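You operate a simulated robot arm through the tools that you are given. There is no shell and no other tool.

Carry out the task below with a simulated robot arm. There is one attempt and no reset: what you move stays moved.

Task
Blow the dust off both sides of the tree on the stand.
Fine: flow knob to ON, air button, stand knob to B, air button again, flow knob to OFF.

It is judged by the outcome, as a careful person would: the job done as asked, and still so three seconds after it is handed in. It fails if anything else is knocked over, pushed out of place, dropped, spilled or broken.

Robot
A 7-joint arm with a two-finger parallel gripper, fixed in place. Base frame: the origin is on the floor under the middle of its stand, x ahead of it, y to its left, z up. Lengths are in mm, angles in rad, forces in N, time in s.
With the tool pointing down near the work surface it reaches from about 100 to 640 mm from the base axis. Its first joint turns from -1.152 to 1.152 rad. Payload 1.57 kg.
The tool frame sits at the grasp point between the pads (the TCP): z along the fingers, y along the line on which they close. The tips reach 30 mm beyond it. The gripper opens to 80 mm. The fingers are 17 mm wide and 12 mm thick; the gripper's body (40 by 82 mm) begins 80 mm behind the TCP.
Orientation is that of the tool frame in the base frame, as [roll, pitch, yaw] about the fixed x, y, z axes, in that order (R = Rz(yaw) Ry(pitch) Rx(roll)). With the fingers straight down and closing along the base's y, the tool's x points along the base's -x, its y along +y and its z along -z.

Tools
- The arm moves only by the tool nudge_tool. Its argument "moves" is a list of rows, each a list of 7 numbers: the shift along the tool's x, y, z in mm, then the turn, a rotation vector about the tool's x, y, z in rad, then the opening, from 0 (shut) to 1 (fully open). In form: [[tx, ty, tz, rx, ry, rz, hand], ...]. A call has 1 to 20 rows; each row shifts and turns the commanded pose from where the row before left it, along the tool's axes as they then stand. A row lasts 0.2 s, in which the tool goes at most 50 mm and 0.15 rad; a call with a longer step from one row to the next is refused whole, and so is a gripper value outside its range. A pose out of reach is approached as far as the arm can. The call stops where the force on the tool passes 40 N (or 10 N more than at its start, if that is more) or the arm is blocked; 0.2 s more then pass. The fingers move at their own pace (about 72 mm/s each) and stop on an object; they squeeze with about 39 N. The grip force told is the motor's: it shows also when the fingers shut on nothing. Time passes only in rows, and 0.2 s behind the last, so rows that do not move let the fingers close. It gives the time, the measured TCP pose, the force on the tool (base axes), the opening and the grip force at its end, in the units of the frame above (readings bear some noise), with the torque about the TCP (base axes, N m) and any sound that the robot's microphone picked up.
- Cameras (640 x 400 px; columns grow to the right, rows downward): "scene" is fixed at [60.5, 458.6, 1421.4]; the picture's right is [-0.63, -0.78, 0.00], its down [-0.50, 0.41, -0.76] and it looks along [0.59, -0.48, -0.65] (base axes); focal length 311 px, centre (320, 200). "wrist" rides on the gripper at [72, -7, -122] in the tool frame; the picture's right is [0.09, 1.00, 0.00], its down [-0.84, 0.08, -0.54] and it looks along [-0.54, 0.05, 0.84] (tool axes); focal length 238 px, centre (320, 200).
- get_image(camera): a new picture of that camera. It takes no simulated time.
- measure_at(camera, pixels): for up to 12 pixels [column, row] of the newest picture of that camera ("zoom" is the newest enlarged one), the place [x, y, z] in the base frame of the surface seen there, good to about 2 mm, but the place of the scene camera against the robot may be out by one fixed shift of up to 18 mm in any direction. It takes no simulated time.
- zoom(camera, box): a new picture of the part [left, top, right, bottom] of that camera's present view, enlarged. It takes no simulated time.
- close_job(): hands the job in; it is judged then, once.

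Unless the task says otherwise, let go and move clear before handing in.

The tools are called after "Request:" by a JSON object that holds its "name" and its "arguments". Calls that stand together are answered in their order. nudge_tool: Moves the arm, as the interface text tells. Its arguments: {"type":"object","properties":{"moves":{"type":"array","items":{"type":"array","items":{"type":"number"}}}},"required":["moves"]} The other tools are called the same way: get_image (camera) takes a picture; measure_at (camera, pixels) gives the place of the surface under pixels of a picture; zoom (camera, box) takes an enlarged picture of a part of a camera's view; close_job () hands the job in.

At the start:

```text
time_s: 0.0
eef_pos: [440.3, -181.1, 958.2]
tool_rot: [3.139, 0.0, 3.14]
ft_force: [-0.5, 0.6, 0.2]
wrist_torque: [0.02, 0.05, 0.01]
width: 80.2
gripper_force: 0.2
```

scene: 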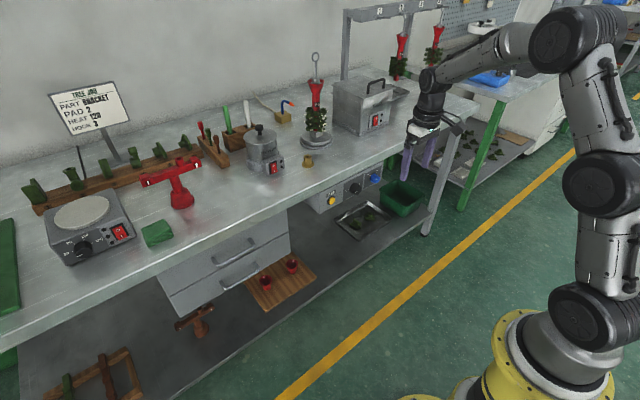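
wrist: 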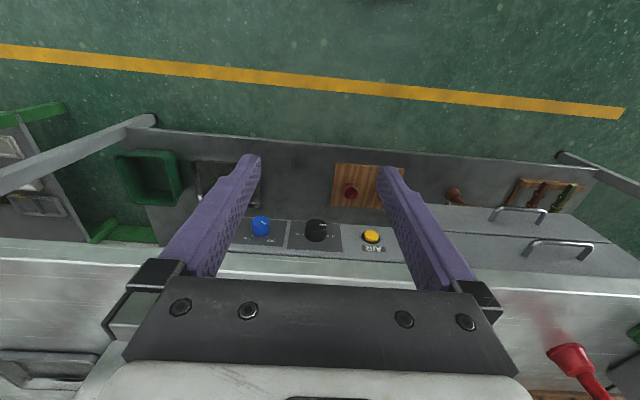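

The scene picture shows a control panel under the bench edge with a yellow button (332,200), black knob (355,187) and blue knob (375,177). I'll zoom in on the panel and the tree on its stand to read labels.

Request:
{"name": "zoom", "arguments": {"camera": "scene", "box": [300, 150, 420, 225]}}

Request:
{"name": "zoom", "arguments": {"camera": "wrist", "box": [220, 190, 420, 290]}}

Request:
{"name": "zoom", "arguments": {"camera": "scene", "box": [240, 40, 480, 190]}}

```text
5.33 times, centred on (360, 188) of scene
```

zoom: 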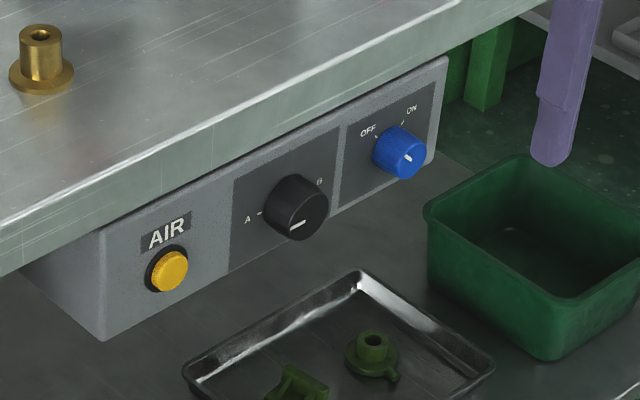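

```text
3.20 times, centred on (320, 240) of wrist
```

zoom: 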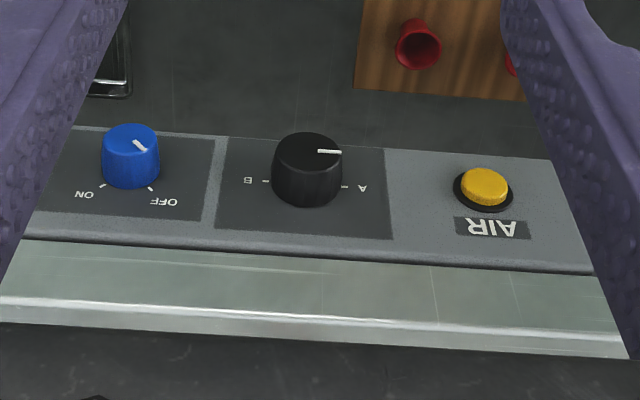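

```text
2.67 times, centred on (360, 115) of scene
```

zoom: 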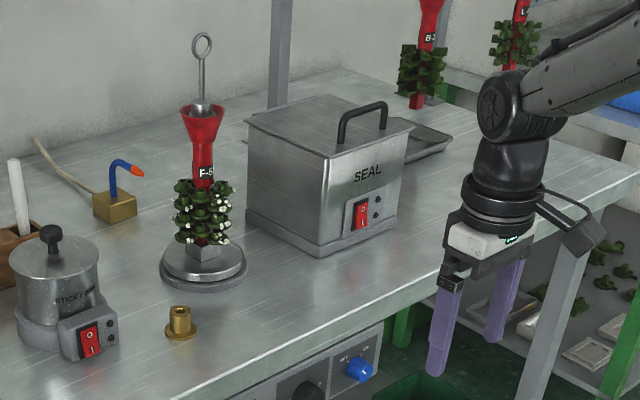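

The blue flow knob points to OFF and the black stand knob to A, with the yellow AIR button beside them. I'll measure these on the wrist picture, since the scene camera has an unknown shift.

Request:
{"name": "measure_at", "arguments": {"camera": "wrist", "pixels": [[260, 222], [260, 235], [316, 225], [316, 245], [371, 233], [371, 238], [300, 265], [300, 275], [290, 235], [345, 240], [240, 250], [390, 260]]}}

Request:
{"name": "measure_at", "arguments": {"camera": "scene", "pixels": [[332, 201], [356, 188], [376, 178], [340, 200], [367, 195], [382, 165], [365, 170], [345, 178], [322, 214], [300, 198], [317, 120], [420, 190]]}}

```text
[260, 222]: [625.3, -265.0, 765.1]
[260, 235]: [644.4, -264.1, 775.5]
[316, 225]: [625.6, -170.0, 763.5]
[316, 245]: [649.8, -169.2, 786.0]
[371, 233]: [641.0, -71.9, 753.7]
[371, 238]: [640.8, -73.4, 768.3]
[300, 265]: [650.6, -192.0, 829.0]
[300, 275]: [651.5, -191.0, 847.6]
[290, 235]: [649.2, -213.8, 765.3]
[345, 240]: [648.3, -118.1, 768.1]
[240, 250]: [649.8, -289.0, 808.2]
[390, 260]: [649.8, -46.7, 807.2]
```

```text
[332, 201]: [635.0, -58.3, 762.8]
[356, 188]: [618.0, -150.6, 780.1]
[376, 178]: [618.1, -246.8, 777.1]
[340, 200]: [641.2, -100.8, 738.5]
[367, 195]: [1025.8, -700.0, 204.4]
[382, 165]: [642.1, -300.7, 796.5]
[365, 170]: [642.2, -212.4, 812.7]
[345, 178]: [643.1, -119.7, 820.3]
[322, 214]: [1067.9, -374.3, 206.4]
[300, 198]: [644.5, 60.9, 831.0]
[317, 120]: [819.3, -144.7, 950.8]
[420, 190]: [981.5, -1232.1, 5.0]
```

Wrist readings put the panel face at x≈649, with the blue knob at y≈-265, black at y≈-170 and button at y≈-72, all at z≈760. I'll pitch the tool to horizontal (fingers along +x) in place, well short of the bench edge.

Request:
{"name": "nudge_tool", "arguments": {"moves": [[0, 0, 0, 0, -0.1428, 0, 1], [0, 0, 0, 0, -0.1428, 0, 1], [0, 0, 0, 0, -0.1428, 0, 1], [0, 0, 0, 0, -0.1428, 0, 1], [0, 0, 0, 0, -0.1428, 0, 1], [0, 0, 0, 0, -0.1428, 0, 1]]}}

```text
time_s: 1.4
eef_pos: [440.0, -181.0, 960.4]
tool_rot: [-3.137, 0.859, -3.14]
ft_force: [0.0, 0.3, 0.6]
wrist_torque: [0.05, -0.01, 0.01]
width: 79.9
gripper_force: 0.1
```

The tool is now pitched 0.86 rad without any contact. I'll continue to horizontal.

Request:
{"name": "nudge_tool", "arguments": {"moves": [[0, 0, 0, 0, -0.1428, 0, 1], [0, 0, 0, 0, -0.1428, 0, 1], [0, 0, 0, 0, -0.1428, 0, 1], [0, 0, 0, 0, -0.1428, 0, 1], [0, 0, 0, 0, -0.1428, 0, 1], [0, 0, 0, 0, 0, 0, 1]]}}

Request:
{"name": "get_image", "arguments": {"camera": "wrist"}}

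Request:
{"name": "get_image", "arguments": {"camera": "scene"}}

```text
time_s: 2.8
eef_pos: [440.1, -180.9, 959.2]
tool_rot: [2.534, 1.57, 2.533]
ft_force: [-0.2, -1.0, 0.5]
wrist_torque: [0.03, -0.04, 0.02]
width: 80.0
gripper_force: 0.0
```

```text
taken
```

wrist: 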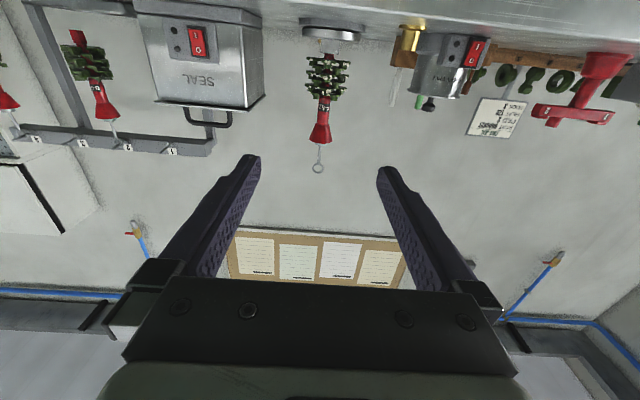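

```text
taken
```

scene: 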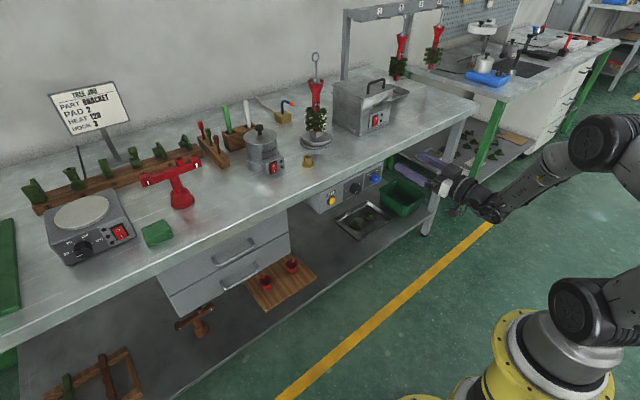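

The tool is now horizontal, pointing along +x with the tips well clear. I'll lower it to z≈765 and shift to the blue knob's y, then look at the panel head-on.

Request:
{"name": "nudge_tool", "arguments": {"moves": [[39, -17, 0, 0, 0, 0, 1], [39, -17, 0, 0, 0, 0, 1], [39, -17, 0, 0, 0, 0, 1], [39, -17, 0, 0, 0, 0, 1], [38, -16, 0, 0, 0, 0, 1], [0, 0, 0, 0, 0, 0, 1]]}}

Request:
{"name": "get_image", "arguments": {"camera": "wrist"}}

Request:
{"name": "get_image", "arguments": {"camera": "scene"}}

```text
time_s: 4.2
eef_pos: [439.5, -264.8, 763.8]
tool_rot: [-1.243, 1.57, -1.243]
ft_force: [0.5, -0.3, 0.4]
wrist_torque: [-0.01, 0.01, 0.02]
width: 80.0
gripper_force: 0.0
```

```text
taken
```

wrist: 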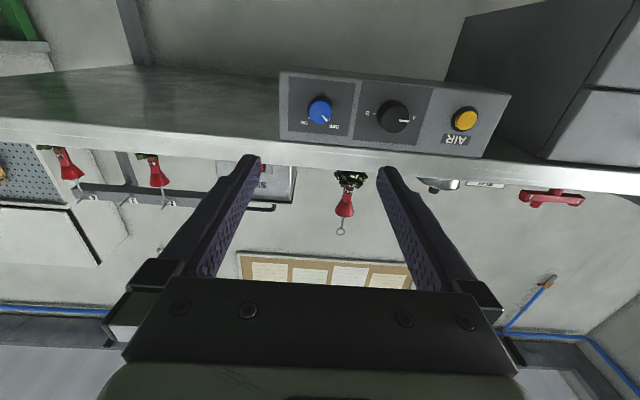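

```text
taken
```

scene: 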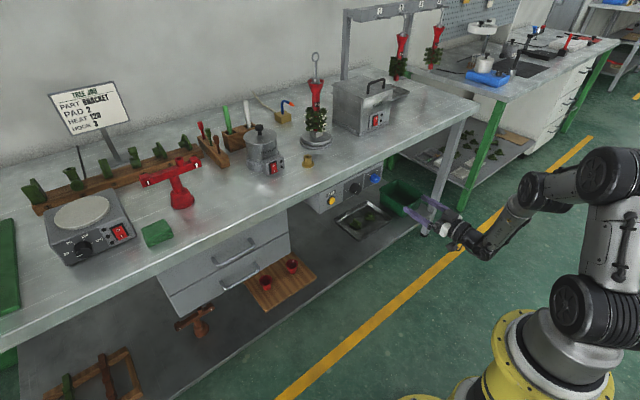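

The panel is now visible head-on (upside down) with the blue knob at (320,110), black at (393,116) and button at (465,119). I'll zoom and measure precisely.

Request:
{"name": "zoom", "arguments": {"camera": "wrist", "box": [270, 60, 510, 170]}}

Request:
{"name": "measure_at", "arguments": {"camera": "wrist", "pixels": [[320, 108], [320, 99], [309, 110], [331, 110], [395, 117], [395, 103], [380, 116], [408, 116], [466, 119], [456, 119], [475, 119], [340, 95]]}}

Request:
{"name": "zoom", "arguments": {"camera": "scene", "box": [280, 40, 360, 160]}}

```text
2.67 times, centred on (390, 115) of wrist
```

zoom: 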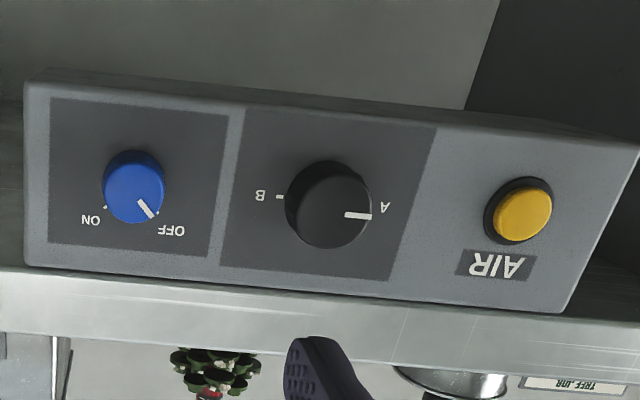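

```text
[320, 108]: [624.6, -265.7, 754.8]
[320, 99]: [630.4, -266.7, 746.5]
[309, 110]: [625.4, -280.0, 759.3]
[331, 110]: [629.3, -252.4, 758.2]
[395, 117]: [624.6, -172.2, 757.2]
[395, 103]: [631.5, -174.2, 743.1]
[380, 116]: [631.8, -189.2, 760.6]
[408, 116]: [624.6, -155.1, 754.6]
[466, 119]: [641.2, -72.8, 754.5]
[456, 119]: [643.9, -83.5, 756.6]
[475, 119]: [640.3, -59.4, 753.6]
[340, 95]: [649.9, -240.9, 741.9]
```

```text
3.33 times, centred on (320, 100) of scene
```

zoom: 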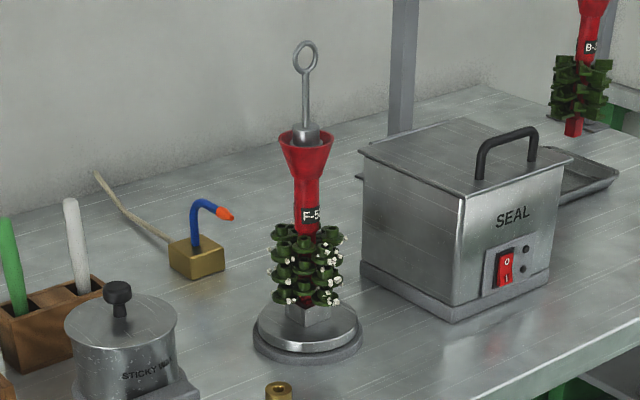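

I'll refine the knob centres with tighter wrist zooms.

Request:
{"name": "zoom", "arguments": {"camera": "wrist", "box": [290, 85, 354, 145]}}

```text
6.67 times, centred on (322, 115) of wrist
```

zoom: 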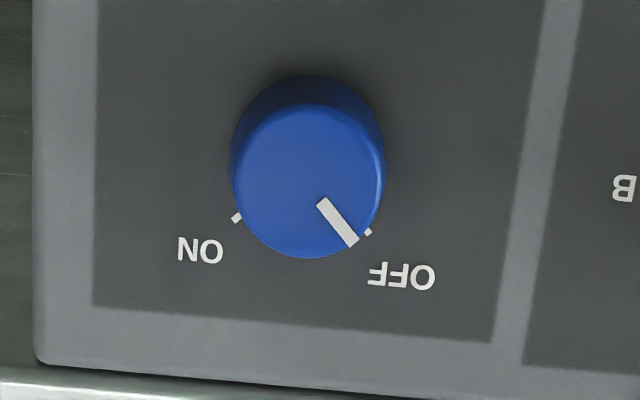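

Request:
{"name": "measure_at", "arguments": {"camera": "zoom", "pixels": [[308, 115], [308, 250], [240, 180], [375, 180], [308, 180], [325, 203], [351, 240], [237, 217], [369, 232], [200, 60], [200, 300], [480, 60]]}}

```text
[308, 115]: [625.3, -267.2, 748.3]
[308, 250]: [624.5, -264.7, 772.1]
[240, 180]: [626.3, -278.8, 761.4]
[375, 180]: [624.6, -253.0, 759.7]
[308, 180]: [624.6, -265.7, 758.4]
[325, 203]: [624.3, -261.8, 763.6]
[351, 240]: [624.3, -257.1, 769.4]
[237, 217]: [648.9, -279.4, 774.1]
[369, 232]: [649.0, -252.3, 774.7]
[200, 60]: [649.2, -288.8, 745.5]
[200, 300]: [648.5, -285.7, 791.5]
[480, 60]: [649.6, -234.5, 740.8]
```

The blue knob is centred at about (y -266, z 760.5), radius about 14, front at x≈624.5, with ticks at ±45° (OFF upper-left, ON upper-right). I'll align to it, pre-rotate -45° about the tool axis, and come to just short of the knob.

Request:
{"name": "nudge_tool", "arguments": {"moves": [[3.7, -0.9, 0, 0, 0, 0, 0.75], [0, 0, 0, 0, 0, -0.1309, 0.75], [0, 0, 0, 0, 0, -0.1309, 0.75], [0, 0, 0, 0, 0, -0.1309, 0.75], [0, 0, 0, 0, 0, -0.1309, 0.75], [0, 0, 0, 0, 0, -0.1309, 0.75], [0, 0, 0, 0, 0, -0.1309, 0.75], [0, 0, 35, 0, 0, 0, 0.75], [0, 0, 35, 0, 0, 0, 0.75], [0, 0, 35, 0, 0, 0, 0.75], [0, 0, 35, 0, 0, 0, 0.75], [0, 0, 0, 0, 0, 0, 0.75]]}}

Request:
{"name": "get_image", "arguments": {"camera": "wrist"}}

Request:
{"name": "get_image", "arguments": {"camera": "scene"}}

```text
time_s: 6.8
eef_pos: [607.1, -405.9, 896.9]
tool_rot: [-1.617, 0.821, -1.589]
ft_force: [0.5, 0.6, 0.0]
wrist_torque: [-0.01, -0.01, 0.0]
width: 59.8
gripper_force: 0.1
out of reach, approached as far as the arm can: row 2, 3, 4, 5, 6, 7
```

```text
taken
```

wrist: 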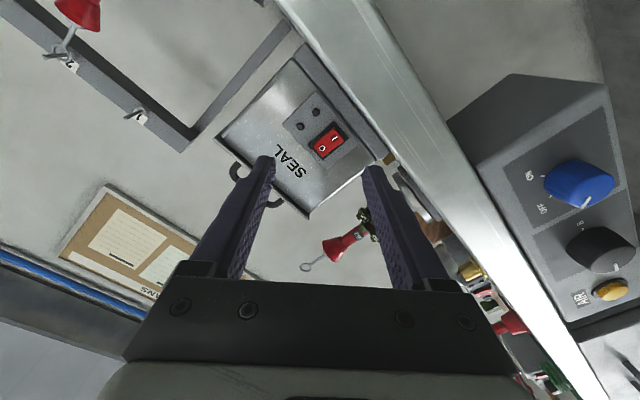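

```text
taken
```

scene: 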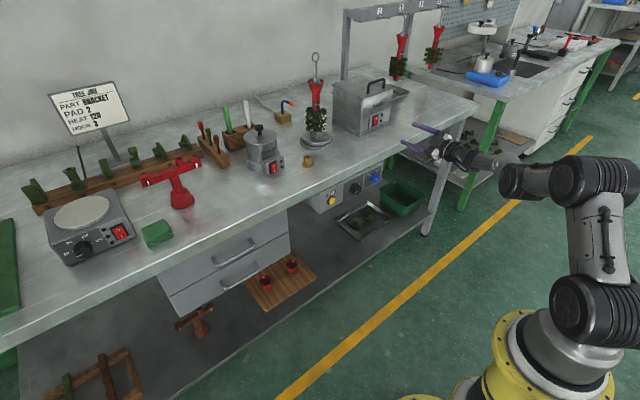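

The -45° pre-rotation hit a joint limit (rows 2–7 out of reach) and the hand drifted to (607,-406,897), touching nothing. I'll back straight off and unwind the rotation.

Request:
{"name": "nudge_tool", "arguments": {"moves": [[0, 0, -40, 0, 0, 0, 0.75], [0, 0, -40, 0, 0, 0, 0.75], [0, 0, -40, 0, 0, 0, 0.75], [0, 0, -40, 0, 0, 0, 0.75], [0, 0, 0, 0, 0, 0.13, 0.75], [0, 0, 0, 0, 0, 0.13, 0.75]]}}

```text
time_s: 8.2
eef_pos: [449.3, -413.0, 902.6]
tool_rot: [-1.635, 1.082, -1.612]
ft_force: [-0.7, -0.4, 0.3]
wrist_torque: [-0.05, 0.0, -0.03]
width: 59.8
gripper_force: 0.0
out of reach, approached as far as the arm can: row 4
```

The unwinding works; I'll continue rotating back toward upright.

Request:
{"name": "nudge_tool", "arguments": {"moves": [[0, 0, 0, 0, 0, 0.13, 0.75], [0, 0, 0, 0, 0, 0.13, 0.75], [0, 0, 0, 0, 0, 0.13, 0.75], [0, 0, 0, 0, 0, 0.1, 0.75], [0, 0, 0, 0, 0, 0, 0.75]]}}

Request:
{"name": "get_image", "arguments": {"camera": "scene"}}

```text
time_s: 9.4
eef_pos: [451.1, -413.8, 902.6]
tool_rot: [3.027, 1.54, 3.041]
ft_force: [0.5, 0.1, 0.5]
wrist_torque: [0.04, 0.0, 0.06]
width: 60.1
gripper_force: 0.0
```

```text
taken
```

scene: 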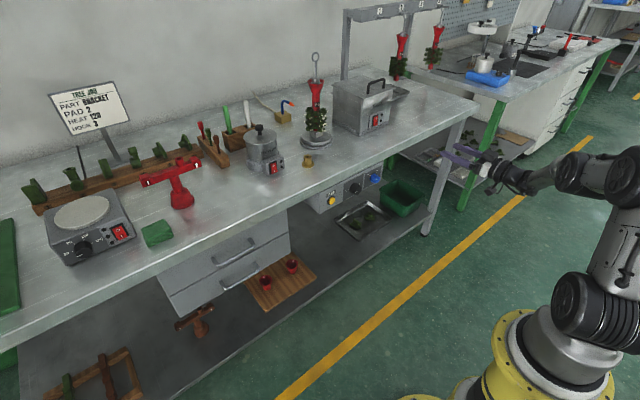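

The tool is nearly square again, at (451,-414,903). I'll trim the small tilt and go back in front of the blue knob.

Request:
{"name": "nudge_tool", "arguments": {"moves": [[0, 0, 0, 0.0141, -0.0306, 0, 0.75], [28.4, 29.6, 0, 0, 0, 0, 0.75], [28.4, 29.6, 0, 0, 0, 0, 0.75], [28.4, 29.6, 0, 0, 0, 0, 0.75], [28.4, 29.6, 0, 0, 0, 0, 0.75], [28.4, 29.6, 0, 0, 0, 0, 0.75], [0, 0, 0, 0, 0, 0, 0.75]]}}

Request:
{"name": "get_image", "arguments": {"camera": "wrist"}}

Request:
{"name": "get_image", "arguments": {"camera": "scene"}}

```text
time_s: 11.0
eef_pos: [448.6, -263.4, 760.6]
tool_rot: [1.409, 1.571, 1.414]
ft_force: [0.6, -0.7, 0.8]
wrist_torque: [-0.01, 0.01, -0.05]
width: 60.1
gripper_force: 0.1
```

```text
taken
```

wrist: 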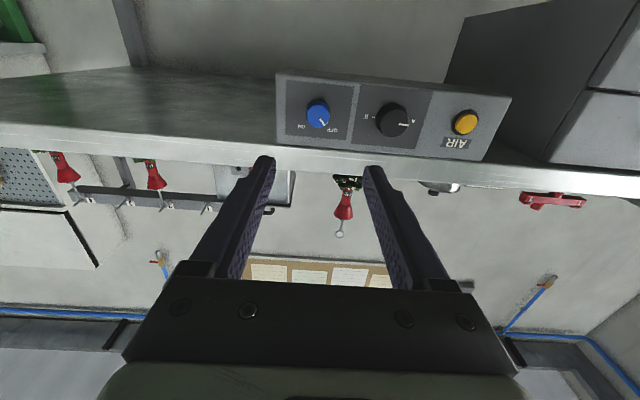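

```text
taken
```

scene: 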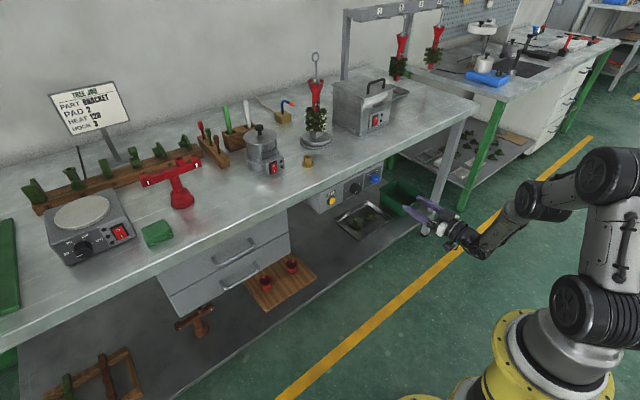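

I'm back square at (449,-263,761). I'll advance to x≈560, still clear of the panel, and test rotation in small steps there.

Request:
{"name": "nudge_tool", "arguments": {"moves": [[0, -2.6, 37, 0, 0, 0, 0.75], [0, 0, 37, 0, 0, 0, 0.75], [0, 0, 37, 0, 0, 0, 0.75], [0, 0, 0, 0, 0, 0, 0.75]]}}

Request:
{"name": "nudge_tool", "arguments": {"moves": [[0, 0, 0, 0, 0, 0.13, 0.75], [0, 0, 0, 0, 0, 0.13, 0.75], [0, 0, 0, 0, 0, 0.13, 0.75]]}}

```text
time_s: 12.0
eef_pos: [560.2, -267.6, 760.1]
tool_rot: [1.812, 1.569, 1.815]
ft_force: [0.5, 0.3, -0.4]
wrist_torque: [0.02, -0.02, 0.02]
width: 59.9
gripper_force: 0.0
```

```text
time_s: 12.8
eef_pos: [562.2, -266.5, 759.4]
tool_rot: [1.572, 1.178, 1.572]
ft_force: [-0.5, 0.1, 0.0]
wrist_torque: [0.03, -0.01, 0.04]
width: 59.9
gripper_force: 0.0
```

Positive rotation works with no drift. I'll continue to +90° to verify the full range.

Request:
{"name": "nudge_tool", "arguments": {"moves": [[0, 0, 0, 0, 0, 0.13, 0.75], [0, 0, 0, 0, 0, 0.13, 0.75], [0, 0, 0, 0, 0, 0.13, 0.75], [0, 0, 0, 0, 0, 0.13, 0.75]]}}

Request:
{"name": "nudge_tool", "arguments": {"moves": [[0, 0, 0, 0, 0, 0.13, 0.75], [0, 0, 0, 0, 0, 0.13, 0.75], [0, 0, 0, 0, 0, 0.13, 0.75], [0, 0, 0, 0, 0, 0.13, 0.75], [0, 0, 0, 0, 0, 0.13, 0.75]]}}

```text
time_s: 13.8
eef_pos: [561.2, -266.4, 759.9]
tool_rot: [1.572, 0.657, 1.573]
ft_force: [-0.1, -0.6, -0.6]
wrist_torque: [0.0, -0.03, -0.02]
width: 59.8
gripper_force: 0.0
```

```text
time_s: 15.0
eef_pos: [561.4, -266.3, 761.4]
tool_rot: [1.571, 0.008, 1.573]
ft_force: [-0.4, -0.5, -0.3]
wrist_torque: [0.0, 0.03, -0.01]
width: 59.9
gripper_force: 0.1
```

+90° reached cleanly. I'll probe further, since the stand knob may need up to 180°.

Request:
{"name": "nudge_tool", "arguments": {"moves": [[0, 0, 0, 0, 0, 0.13, 0.75], [0, 0, 0, 0, 0, 0.13, 0.75], [0, 0, 0, 0, 0, 0.13, 0.75], [0, 0, 0, 0, 0, 0.13, 0.75]]}}

Request:
{"name": "nudge_tool", "arguments": {"moves": [[0, 0, 0, 0, 0, 0.13, 0.75], [0, 0, 0, 0, 0, 0.13, 0.75], [0, 0, 0, 0, 0, 0.13, 0.75], [0, 0, 0, 0, 0, 0.13, 0.75]]}}

Request:
{"name": "nudge_tool", "arguments": {"moves": [[0, 0, 0, 0, 0, 0.13, 0.75], [0, 0, 0, 0, 0, 0.13, 0.75], [0, 0, 0, 0, 0, 0.13, 0.75], [0, 0, 0, 0, 0, 0.13, 0.75]]}}

Request:
{"name": "get_image", "arguments": {"camera": "wrist"}}

Request:
{"name": "get_image", "arguments": {"camera": "scene"}}

```text
time_s: 16.0
eef_pos: [560.9, -267.4, 759.8]
tool_rot: [1.569, -0.513, 1.572]
ft_force: [0.1, 0.6, 1.2]
wrist_torque: [-0.01, 0.0, -0.04]
width: 60.0
gripper_force: 0.0
```

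```text
time_s: 17.0
eef_pos: [560.5, -265.7, 760.6]
tool_rot: [1.572, -1.033, 1.571]
ft_force: [0.0, -0.2, -0.6]
wrist_torque: [-0.01, 0.01, -0.01]
width: 60.0
gripper_force: 0.0
```

```text
time_s: 18.0
eef_pos: [560.4, -267.0, 760.4]
tool_rot: [1.583, -1.552, 1.558]
ft_force: [0.3, -0.4, 0.3]
wrist_torque: [-0.01, 0.01, 0.0]
width: 60.0
gripper_force: 0.1
```

```text
taken
```

wrist: 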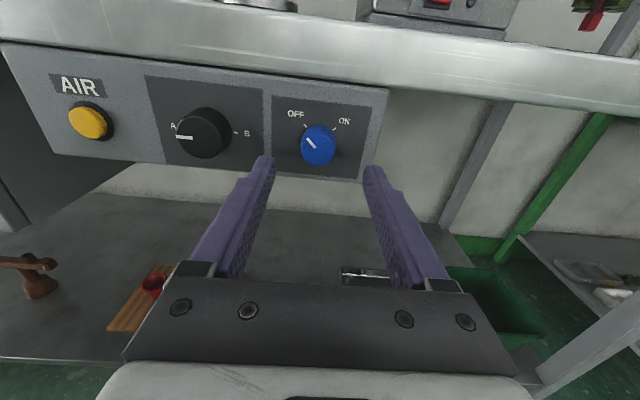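

```text
taken
```

scene: 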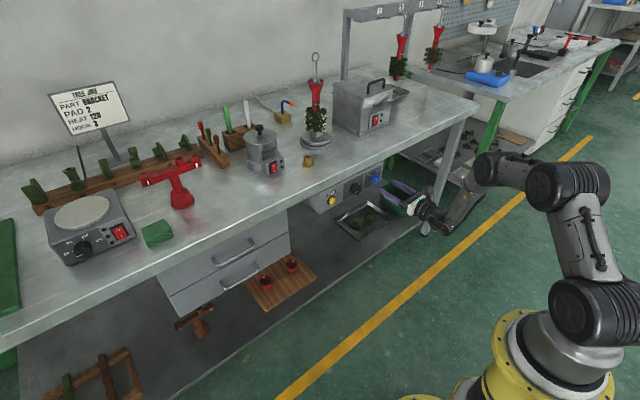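

The full 180° is reachable, and the camera now sits on top with an upright view: knob blue at (318,145) pointing OFF, black at (203,133) pointing A. I'll zoom and measure for precise alignment.

Request:
{"name": "zoom", "arguments": {"camera": "wrist", "box": [270, 90, 370, 180]}}

Request:
{"name": "measure_at", "arguments": {"camera": "wrist", "pixels": [[304, 145], [334, 145], [318, 133], [318, 160], [318, 145], [297, 128], [335, 129], [175, 128], [233, 133], [203, 137], [90, 122], [84, 122]]}}

```text
4.44 times, centred on (320, 135) of wrist
```

zoom: 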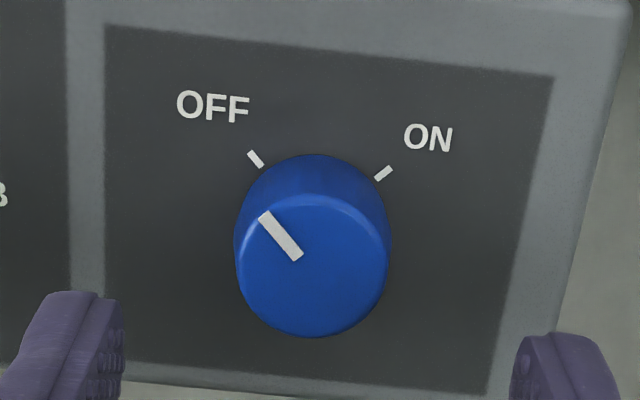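

```text
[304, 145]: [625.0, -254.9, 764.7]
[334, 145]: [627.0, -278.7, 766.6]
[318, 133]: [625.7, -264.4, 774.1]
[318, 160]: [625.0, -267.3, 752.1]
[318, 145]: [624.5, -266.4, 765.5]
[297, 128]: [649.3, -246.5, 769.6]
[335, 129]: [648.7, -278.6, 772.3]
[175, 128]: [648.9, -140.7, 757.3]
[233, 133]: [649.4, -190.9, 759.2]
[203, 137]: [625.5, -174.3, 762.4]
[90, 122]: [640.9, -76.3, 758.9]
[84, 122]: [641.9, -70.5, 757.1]
```

Request:
{"name": "measure_at", "arguments": {"camera": "zoom", "pixels": [[312, 200], [312, 332], [242, 262], [382, 262], [255, 160], [383, 174], [265, 217], [297, 256]]}}

```text
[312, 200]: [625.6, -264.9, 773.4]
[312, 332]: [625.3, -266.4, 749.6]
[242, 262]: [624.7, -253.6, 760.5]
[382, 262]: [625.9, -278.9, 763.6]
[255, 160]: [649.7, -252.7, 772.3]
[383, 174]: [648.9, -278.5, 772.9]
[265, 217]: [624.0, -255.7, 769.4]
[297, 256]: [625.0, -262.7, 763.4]
```

The centre is confirmed at y≈-266, z≈761, front x≈625. I'll rotate back to 90° (fingers above and below the knob), then advance so the tips straddle it about 6 mm short of the panel.

Request:
{"name": "nudge_tool", "arguments": {"moves": [[0, 0, 0, 0, 0, -0.13, 0.75], [0, 0, 0, 0, 0, -0.13, 0.75], [0, 0, 0, 0, 0, -0.13, 0.75], [0, 0, 0, 0, 0, -0.13, 0.75], [0, 0, 0, 0, 0, -0.13, 0.75], [0, 0, 0, 0, 0, -0.13, 0.75], [0, 0, 0, 0, 0, -0.13, 0.75], [0, 0, 0, 0, 0, -0.13, 0.75], [0, 0, 0, 0, 0, -0.13, 0.75], [0, 0, 0, 0, 0, -0.13, 0.75], [0, 0, 0, 0, 0, -0.13, 0.75], [0, 0, 0, 0, 0, -0.13, 0.75], [0, 0, 0, 0, 0, 0, 0.75]]}}

Request:
{"name": "get_image", "arguments": {"camera": "wrist"}}

```text
time_s: 20.8
eef_pos: [560.6, -266.1, 760.5]
tool_rot: [1.57, 0.01, 1.574]
ft_force: [0.0, 1.1, -0.8]
wrist_torque: [0.02, 0.01, -0.04]
width: 60.1
gripper_force: 0.0
```

```text
taken
```

wrist: 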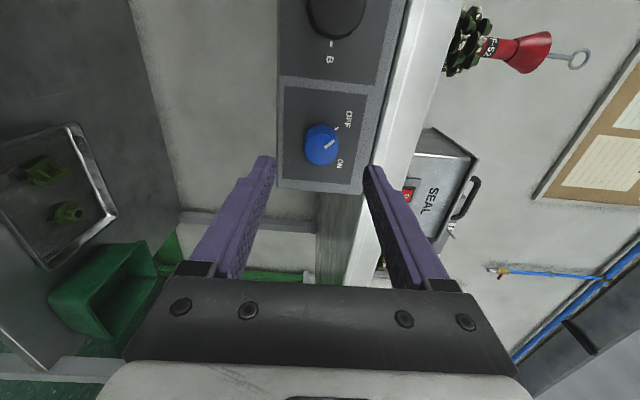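

At 90° the tool is centred at (560.6,-266,760.5), with the blue knob between the fingers at (321,145). I'll advance 52 mm so the tips reach x≈642.

Request:
{"name": "nudge_tool", "arguments": {"moves": [[0.3, 0, 20, 0, 0, 0, 0.75], [0, 0, 16, 0, 0, 0, 0.75], [0, 0, 10, 0, 0, 0, 0.75], [0, 0, 6, 0, 0, 0, 0.75], [0, 0, 0, 0, 0, 0, 0.75]]}}

Request:
{"name": "get_image", "arguments": {"camera": "wrist"}}

```text
time_s: 22.0
eef_pos: [613.5, -266.5, 758.5]
tool_rot: [1.57, 0.009, 1.573]
ft_force: [0.4, 0.4, -0.5]
wrist_torque: [0.0, 0.0, -0.02]
width: 59.9
gripper_force: 0.0
```

```text
taken
```

wrist: 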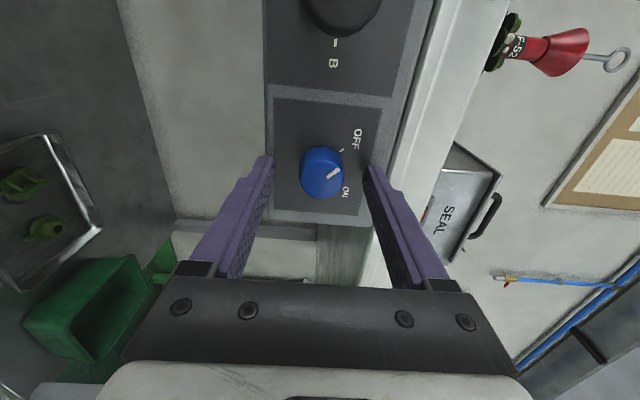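

The fingers straddle the blue knob (322,172) with no contact force. I'll close onto it.

Request:
{"name": "nudge_tool", "arguments": {"moves": [[0, 0, 0, 0, 0, 0, 0.4], [0, 0, 0, 0, 0, 0, 0.3], [0, 0, 0, 0, 0, 0, 0.2], [0, 0, 0, 0, 0, 0, 0.2]]}}

Request:
{"name": "get_image", "arguments": {"camera": "wrist"}}

```text
time_s: 23.0
eef_pos: [614.2, -267.0, 759.5]
tool_rot: [1.568, 0.011, 1.572]
ft_force: [-2.2, 1.2, 4.2]
wrist_torque: [0.03, -0.17, 0.11]
width: 29.3
gripper_force: 39.0
```

```text
taken
```

wrist: 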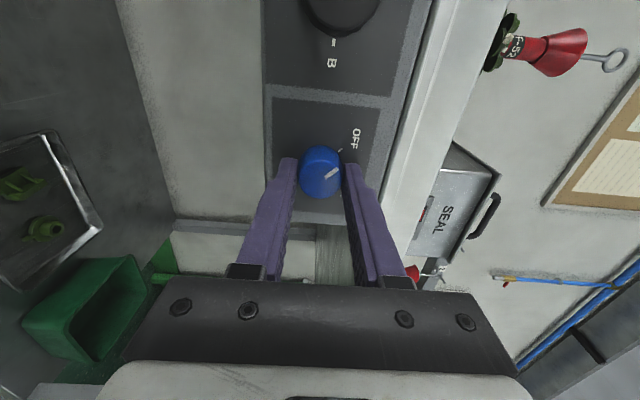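

The knob is gripped (width 29.3, 39 N) with small side force. I'll turn clockwise a little first and check.

Request:
{"name": "nudge_tool", "arguments": {"moves": [[0, 0, 0, 0, 0, 0.1, 0.2], [0, 0, 0, 0, 0, 0.1, 0.2], [0, 0, 0, 0, 0, 0.1, 0.2]]}}

Request:
{"name": "zoom", "arguments": {"camera": "wrist", "box": [260, 100, 400, 220]}}

```text
time_s: 23.8
eef_pos: [614.4, -266.0, 760.3]
tool_rot: [1.57, -0.293, 1.572]
ft_force: [5.4, 0.9, 1.3]
wrist_torque: [-0.02, -0.08, 0.32]
width: 29.1
gripper_force: 38.0
```

```text
3.33 times, centred on (330, 160) of wrist
```

zoom: 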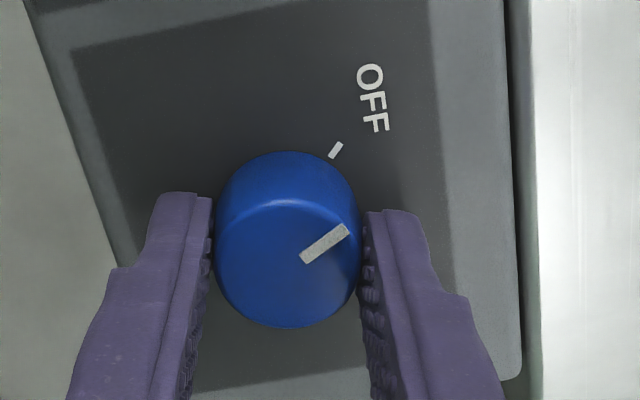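

The knob turns with the fingers: its pointer has left the OFF tick and keeps its place relative to the pads. I'll complete the 90°.

Request:
{"name": "nudge_tool", "arguments": {"moves": [[0, 0, 0, 0, 0, 0.127, 0.2], [0, 0, 0, 0, 0, 0.127, 0.2], [0, 0, 0, 0, 0, 0.127, 0.2], [0, 0, 0, 0, 0, 0.127, 0.2], [0, 0, 0, 0, 0, 0.127, 0.2], [0, 0, 0, 0, 0, 0.127, 0.2], [0, 0, 0, 0, 0, 0.127, 0.2], [0, 0, 0, 0, 0, 0.127, 0.2], [0, 0, 0, 0, 0, 0.127, 0.2], [0, 0, 0, 0, 0, 0.127, 0.2], [0, 0, 0, 0, 0, 0, 0.2]]}}

Request:
{"name": "zoom", "arguments": {"camera": "wrist", "box": [260, 100, 400, 220]}}

```text
time_s: 26.2
eef_pos: [613.6, -264.9, 757.7]
tool_rot: [1.898, -1.563, 1.248]
ft_force: [18.0, 1.7, -9.1]
wrist_torque: [-0.12, 0.32, 0.06]
width: 29.1
gripper_force: 38.9
```

```text
3.33 times, centred on (330, 160) of wrist
```

zoom: 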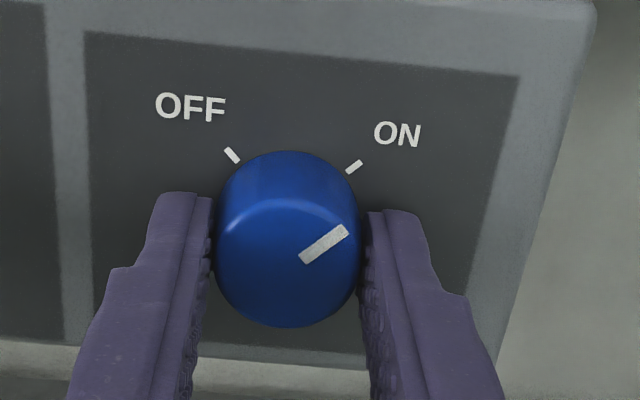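

The pointer now aims at the ON tick. I'll measure the pointer's ends to confirm its angle.

Request:
{"name": "measure_at", "arguments": {"camera": "zoom", "pixels": [[303, 258], [345, 230], [236, 156], [354, 166], [290, 210], [290, 320]]}}

Request:
{"name": "get_image", "arguments": {"camera": "scene"}}

```text
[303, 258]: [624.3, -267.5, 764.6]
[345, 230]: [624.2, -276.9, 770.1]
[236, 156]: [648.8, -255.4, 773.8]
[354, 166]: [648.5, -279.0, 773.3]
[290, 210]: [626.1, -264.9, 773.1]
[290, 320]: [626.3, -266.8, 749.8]
```

```text
taken
```

scene: 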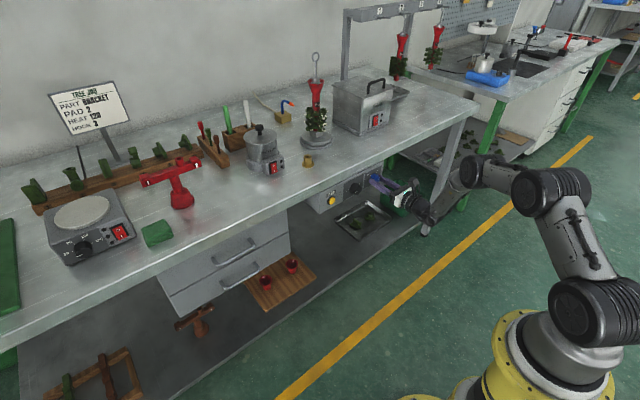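

The pointer tip now sits symmetric to where it started (about 40° toward ON). I'll release, back off and check that it stays.

Request:
{"name": "nudge_tool", "arguments": {"moves": [[0, 0, 0, 0, 0, 0, 0.6], [0, 0, 0, 0, 0, 0, 0.75], [0, 0, 0, 0, 0, 0, 0.75]]}}

Request:
{"name": "zoom", "arguments": {"camera": "wrist", "box": [260, 100, 400, 220]}}

```text
time_s: 27.0
eef_pos: [613.8, -266.0, 760.6]
tool_rot: [1.561, -1.562, 1.583]
ft_force: [-0.1, 0.2, 0.5]
wrist_torque: [0.0, 0.0, -0.01]
width: 59.9
gripper_force: 0.0
```

```text
3.33 times, centred on (330, 160) of wrist
```

zoom: 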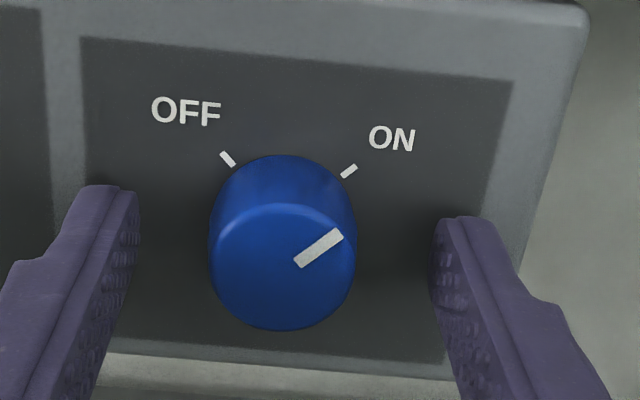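

The flow knob stays at ON after release. I'll back off, slide over in front of the AIR button (y≈-72) and close the fingers for pressing.

Request:
{"name": "nudge_tool", "arguments": {"moves": [[0, 0, -27, 0, 0, 0, 0.75], [0, 0, -27, 0, 0, 0, 0.75], [0, -39, 0, 0, 0, 0, 0.4], [0, -39, 0, 0, 0, 0, 0.2], [0, -39, 0, 0, 0, 0, 0], [0, -39, 0, 0, 0, 0, 0], [0, -38, 0, 0, 0, 0, 0], [0, 0, 0, 0, 0, 0, 0]]}}

Request:
{"name": "get_image", "arguments": {"camera": "wrist"}}

Request:
{"name": "zoom", "arguments": {"camera": "wrist", "box": [270, 90, 370, 180]}}

```text
time_s: 28.8
eef_pos: [558.2, -99.2, 758.1]
tool_rot: [1.601, -1.564, 1.54]
ft_force: [-1.7, 0.7, 0.0]
wrist_torque: [0.02, -0.01, 0.01]
width: 0.0
gripper_force: 21.6
out of reach, approached as far as the arm can: row 7
```

```text
taken
```

wrist: 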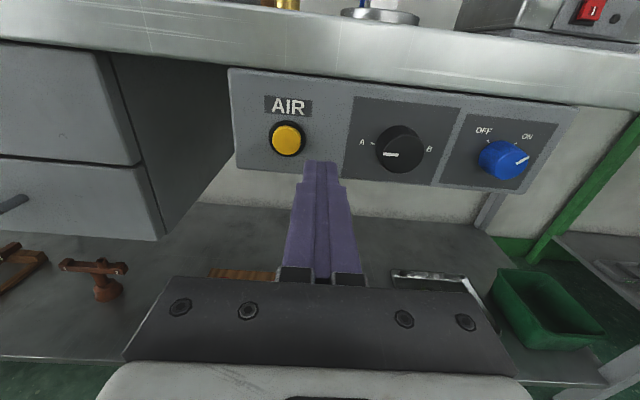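

```text
4.44 times, centred on (320, 135) of wrist
```

zoom: 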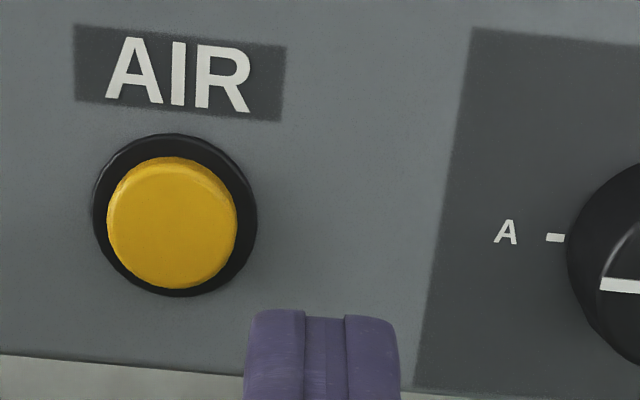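

At 180° the arm runs out of reach at y≈-99, so I'll rotate the wrist back to 90° for the button. First I measure the button in this view.

Request:
{"name": "measure_at", "arguments": {"camera": "zoom", "pixels": [[170, 225], [115, 225], [232, 225], [172, 180], [172, 280], [98, 225], [252, 225], [172, 140], [172, 292], [320, 100]]}}

Request:
{"name": "nudge_tool", "arguments": {"moves": [[0, 0, 0, 0, 0, -0.13, 0], [0, 0, 0, 0, 0, -0.13, 0], [0, 0, 0, 0, 0, -0.13, 0], [0, 0, 0, 0, 0, -0.13, 0], [0, 0, 0, 0, 0, -0.13, 0], [0, 0, 0, 0, 0, -0.13, 0], [0, 0, 0, 0, 0, -0.13, 0], [0, 0, 0, 0, 0, -0.13, 0], [0, 0, 0, 0, 0, -0.13, 0], [0, 0, 0, 0, 0, -0.13, 0], [0, 0, 0, 0, 0, -0.13, 0], [0, 0, 0, 0, 0, -0.13, 0], [0, 0, 0, 0, 0, 0, 0]]}}

```text
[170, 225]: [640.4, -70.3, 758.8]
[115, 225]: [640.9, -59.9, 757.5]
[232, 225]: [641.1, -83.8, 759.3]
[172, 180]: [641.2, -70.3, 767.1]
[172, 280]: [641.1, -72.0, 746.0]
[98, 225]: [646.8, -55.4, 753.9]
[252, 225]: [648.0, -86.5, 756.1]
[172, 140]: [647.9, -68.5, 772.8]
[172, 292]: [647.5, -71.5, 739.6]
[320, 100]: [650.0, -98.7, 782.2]
```

```text
time_s: 31.6
eef_pos: [558.9, -100.3, 758.0]
tool_rot: [1.571, 0.001, 1.574]
ft_force: [0.0, 0.4, 0.6]
wrist_torque: [0.01, 0.02, 0.04]
width: 0.2
gripper_force: 21.6
```

The button is centred at (y≈-71.5, z≈757), face x≈640.7, with a thin bezel behind it. I'll slide over to it and advance to about 10 mm short.

Request:
{"name": "nudge_tool", "arguments": {"moves": [[14.4, -0.5, 0, 0, 0, 0, 0], [14.4, -0.5, 0, 0, 0, 0, 0], [0, 0, 20, 0, 0, 0, 0], [0, 0, 20, 0, 0, 0, 0], [0, 0, 0, 0, 0, 0, 0]]}}

Request:
{"name": "get_image", "arguments": {"camera": "wrist"}}

Request:
{"name": "zoom", "arguments": {"camera": "scene", "box": [280, 40, 440, 220]}}

```text
time_s: 32.8
eef_pos: [582.5, -92.8, 763.0]
tool_rot: [1.571, -0.001, 1.577]
ft_force: [-0.6, -0.5, 1.2]
wrist_torque: [0.0, -0.01, 0.0]
width: 0.2
gripper_force: 21.6
out of reach, approached as far as the arm can: row 1, 2, 4
```

```text
taken
```

wrist: 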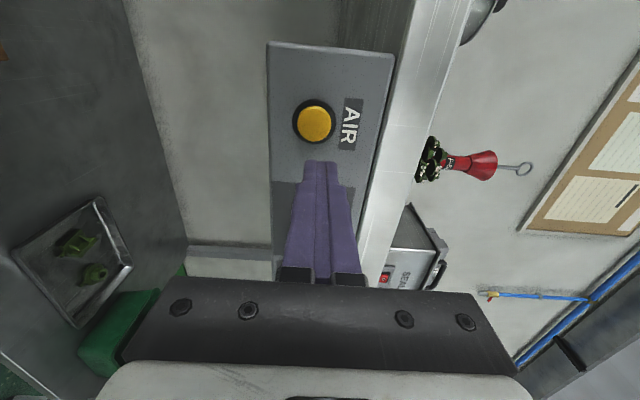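

```text
2.22 times, centred on (360, 130) of scene
```

zoom: 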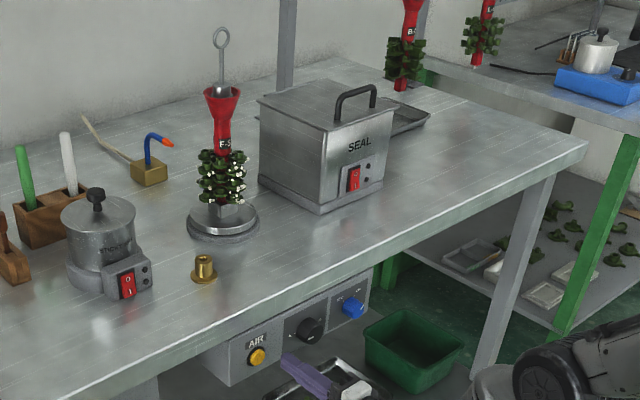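

Reach is still limited at y≈-93 in this arm posture. I'll look at the whole arm to understand which way it is folded.

Request:
{"name": "get_image", "arguments": {"camera": "scene"}}

```text
taken
```

scene: 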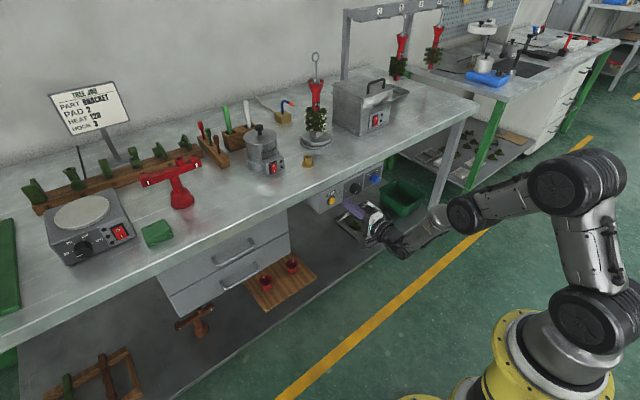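

The elbow is swung out to the -y side, which limits the wrist at this roll. I'll back off slightly and unroll to 0° (camera below), the roll of the starting posture, and then slide toward the button.

Request:
{"name": "nudge_tool", "arguments": {"moves": [[0, 0, -22, 0, 0, 0, 0], [0, 0, 0, 0, 0, -0.13, 0], [0, 0, 0, 0, 0, -0.13, 0], [0, 0, 0, 0, 0, -0.13, 0], [0, 0, 0, 0, 0, -0.13, 0], [0, 0, 0, 0, 0, -0.13, 0], [0, 0, 0, 0, 0, -0.13, 0]]}}

Request:
{"name": "nudge_tool", "arguments": {"moves": [[0, 0, 0, 0, 0, -0.13, 0], [0, 0, 0, 0, 0, -0.13, 0], [0, 0, 0, 0, 0, -0.13, 0], [0, 0, 0, 0, 0, -0.13, 0], [0, 0, 0, 0, 0, -0.13, 0], [0, 0, 0, 0, 0, -0.13, 0]]}}

```text
time_s: 34.4
eef_pos: [560.8, -92.8, 761.2]
tool_rot: [1.572, 0.782, 1.573]
ft_force: [-0.2, -0.4, -0.3]
wrist_torque: [0.01, 0.0, -0.03]
width: 0.0
gripper_force: 21.6
```

```text
time_s: 35.8
eef_pos: [561.4, -94.0, 762.1]
tool_rot: [1.58, 1.497, 1.581]
ft_force: [0.1, -0.7, -0.3]
wrist_torque: [0.01, 0.04, -0.01]
width: 0.0
gripper_force: 21.1
out of reach, approached as far as the arm can: row 6
```

Roll is now about 4° from zero. I'll try sliding toward the button in small steps.

Request:
{"name": "nudge_tool", "arguments": {"moves": [[0, 10, 0, 0, 0, 0, 0], [0, 10, 0, 0, 0, 0, 0]]}}

Request:
{"name": "get_image", "arguments": {"camera": "scene"}}

```text
time_s: 36.4
eef_pos: [562.2, -94.4, 761.9]
tool_rot: [1.575, 1.495, 1.573]
ft_force: [-0.7, 0.5, 0.6]
wrist_torque: [-0.02, 0.02, 0.01]
width: 0.0
gripper_force: 21.7
out of reach, approached as far as the arm can: row 1, 2
```

```text
taken
```

scene: 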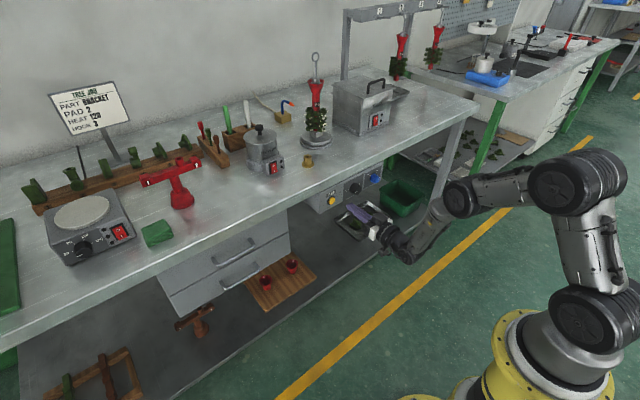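

Still blocked there. I'll measure the arm's own links in the scene picture to see which fold is limiting.

Request:
{"name": "measure_at", "arguments": {"camera": "scene", "pixels": [[585, 310], [570, 200], [610, 170], [458, 200], [405, 240], [385, 238], [520, 190], [600, 250], [510, 340], [430, 215], [500, 390], [560, 180]]}}

Request:
{"name": "zoom", "arguments": {"camera": "scene", "box": [340, 140, 640, 400]}}

```text
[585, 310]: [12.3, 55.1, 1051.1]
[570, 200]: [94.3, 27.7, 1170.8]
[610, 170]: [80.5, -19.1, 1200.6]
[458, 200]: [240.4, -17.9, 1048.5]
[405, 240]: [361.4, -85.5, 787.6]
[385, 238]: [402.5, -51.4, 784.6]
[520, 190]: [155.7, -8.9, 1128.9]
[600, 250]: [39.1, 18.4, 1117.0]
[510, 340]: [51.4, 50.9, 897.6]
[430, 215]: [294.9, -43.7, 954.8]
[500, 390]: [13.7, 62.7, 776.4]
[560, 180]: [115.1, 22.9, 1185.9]
```

```text
1.54 times, centred on (490, 270) of scene
```

zoom: 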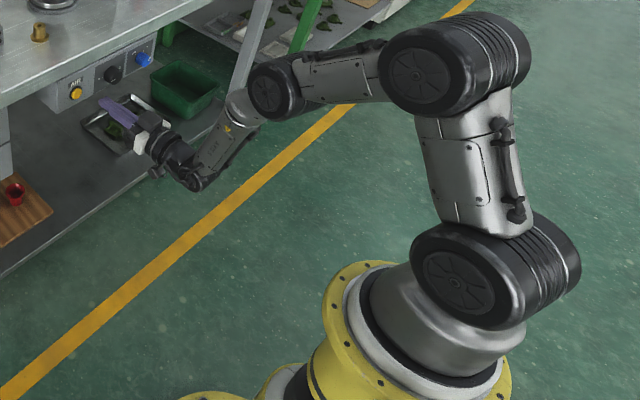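

The measured links show the shoulder at z≈1050, so this low, horizontal pose is near a joint limit. I'll try rising to z≈850 (still in front of the bench edge), sliding to the button's y there, and then descending.

Request:
{"name": "nudge_tool", "arguments": {"moves": [[-40, 0, 0, 0, 0, 0, 0], [-40, 0, 0, 0, 0, 0, 0], [0, 0, 0, 0, 0, 0, 0]]}}

Request:
{"name": "nudge_tool", "arguments": {"moves": [[0, 11, 0, 0, 0, 0, 0], [0, 11, 0, 0, 0, 0, 0]]}}

```text
time_s: 37.2
eef_pos: [560.4, -99.6, 842.1]
tool_rot: [1.578, 1.494, 1.581]
ft_force: [0.1, -0.5, 0.1]
wrist_torque: [0.01, 0.0, 0.0]
width: 0.0
gripper_force: 21.4
```

```text
time_s: 37.8
eef_pos: [559.8, -85.3, 843.4]
tool_rot: [1.592, 1.494, 1.602]
ft_force: [-0.3, 1.5, -0.4]
wrist_torque: [-0.01, 0.0, 0.06]
width: 0.0
gripper_force: 21.0
out of reach, approached as far as the arm can: row 2
```

Still clipped laterally at y≈-85, so it is a sideways joint limit. I'll try yawing the tool slightly toward +y and see if that frees it.

Request:
{"name": "nudge_tool", "arguments": {"moves": [[0, 0, 0, -0.1, 0, 0, 0], [0, 0, 0, -0.1, 0, 0, 0], [0, 5, 0, 0, 0, 0, 0]]}}

```text
time_s: 38.6
eef_pos: [558.5, -81.6, 845.5]
tool_rot: [1.369, 1.494, 1.571]
ft_force: [0.1, 0.4, 0.8]
wrist_torque: [0.03, 0.04, 0.01]
width: 0.0
gripper_force: 20.7
```

Yawing about 11° toward +y frees it (no flags). I'll descend to the button's height in this attitude.

Request:
{"name": "nudge_tool", "arguments": {"moves": [[29.7, -0.9, -0.2, 0, 0, 0, 0], [29.7, -0.9, -0.2, 0, 0, 0, 0], [29.7, -0.9, -0.2, 0, 0, 0, 0], [0, 0, 0, 0, 0, 0, 0]]}}

Request:
{"name": "get_image", "arguments": {"camera": "wrist"}}

```text
time_s: 39.6
eef_pos: [559.7, -76.3, 757.7]
tool_rot: [1.365, 1.495, 1.57]
ft_force: [-1.3, 0.8, -1.5]
wrist_torque: [0.01, 0.0, 0.07]
width: 0.0
gripper_force: 21.6
```

```text
taken
```

wrist: 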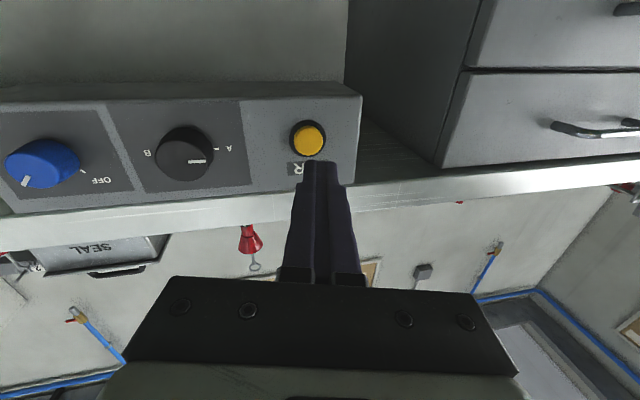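

The tip is lined up with the yellow button (308,138) with no reach flags. I'll advance to about 10 mm short of it.

Request:
{"name": "nudge_tool", "arguments": {"moves": [[0.4, -3, 19.8, 0, 0, 0, 0], [0.4, -3, 19.8, 0, 0, 0, 0], [0, 0, 0, 0, 0, 0, 0]]}}

Request:
{"name": "get_image", "arguments": {"camera": "wrist"}}

Request:
{"name": "zoom", "arguments": {"camera": "wrist", "box": [260, 100, 380, 200]}}

Request:
{"name": "zoom", "arguments": {"camera": "scene", "box": [300, 160, 400, 235]}}

```text
time_s: 40.4
eef_pos: [600.1, -73.3, 756.5]
tool_rot: [1.373, 1.495, 1.575]
ft_force: [-1.3, 0.7, -0.1]
wrist_torque: [-0.03, 0.0, -0.01]
width: 0.3
gripper_force: 21.3
```

```text
taken
```

wrist: 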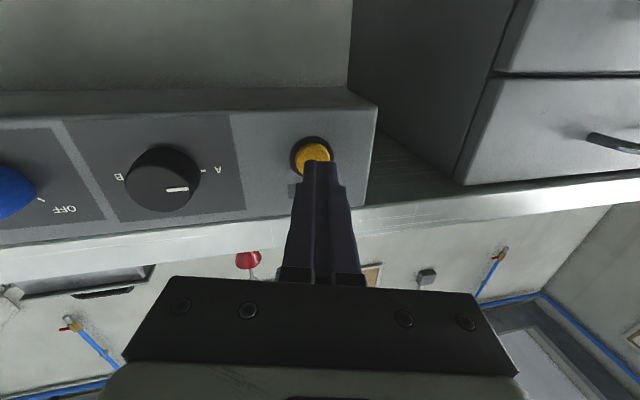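

```text
4.00 times, centred on (320, 150) of wrist
```

zoom: 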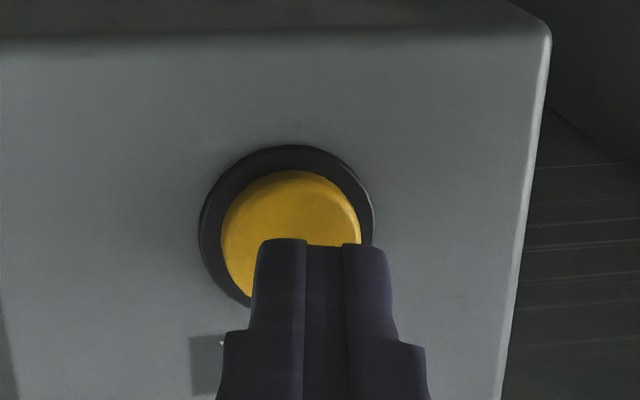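

```text
5.33 times, centred on (350, 198) of scene
```

zoom: 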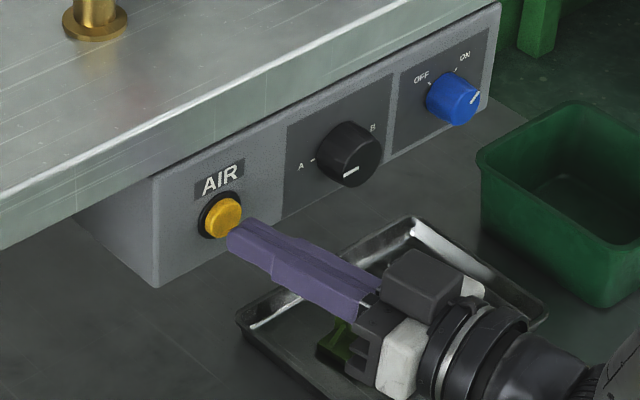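

The tip is close to the button; I'll measure both tip and button surface to judge the remaining offset.

Request:
{"name": "zoom", "arguments": {"camera": "wrist", "box": [260, 100, 380, 200]}}

Request:
{"name": "measure_at", "arguments": {"camera": "zoom", "pixels": [[280, 243], [325, 250], [365, 248], [260, 243], [385, 255], [290, 210], [230, 230], [350, 220], [290, 180]]}}

```text
4.00 times, centred on (320, 150) of wrist
```

zoom: 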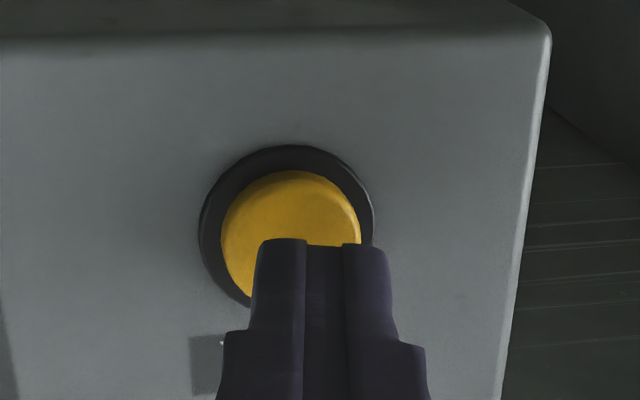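

```text
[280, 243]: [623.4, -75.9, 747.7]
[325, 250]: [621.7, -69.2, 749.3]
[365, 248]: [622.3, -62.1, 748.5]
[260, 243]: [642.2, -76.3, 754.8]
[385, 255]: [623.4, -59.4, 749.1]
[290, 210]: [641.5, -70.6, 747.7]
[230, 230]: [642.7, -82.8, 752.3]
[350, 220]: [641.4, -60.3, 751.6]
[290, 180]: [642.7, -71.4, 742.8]
```

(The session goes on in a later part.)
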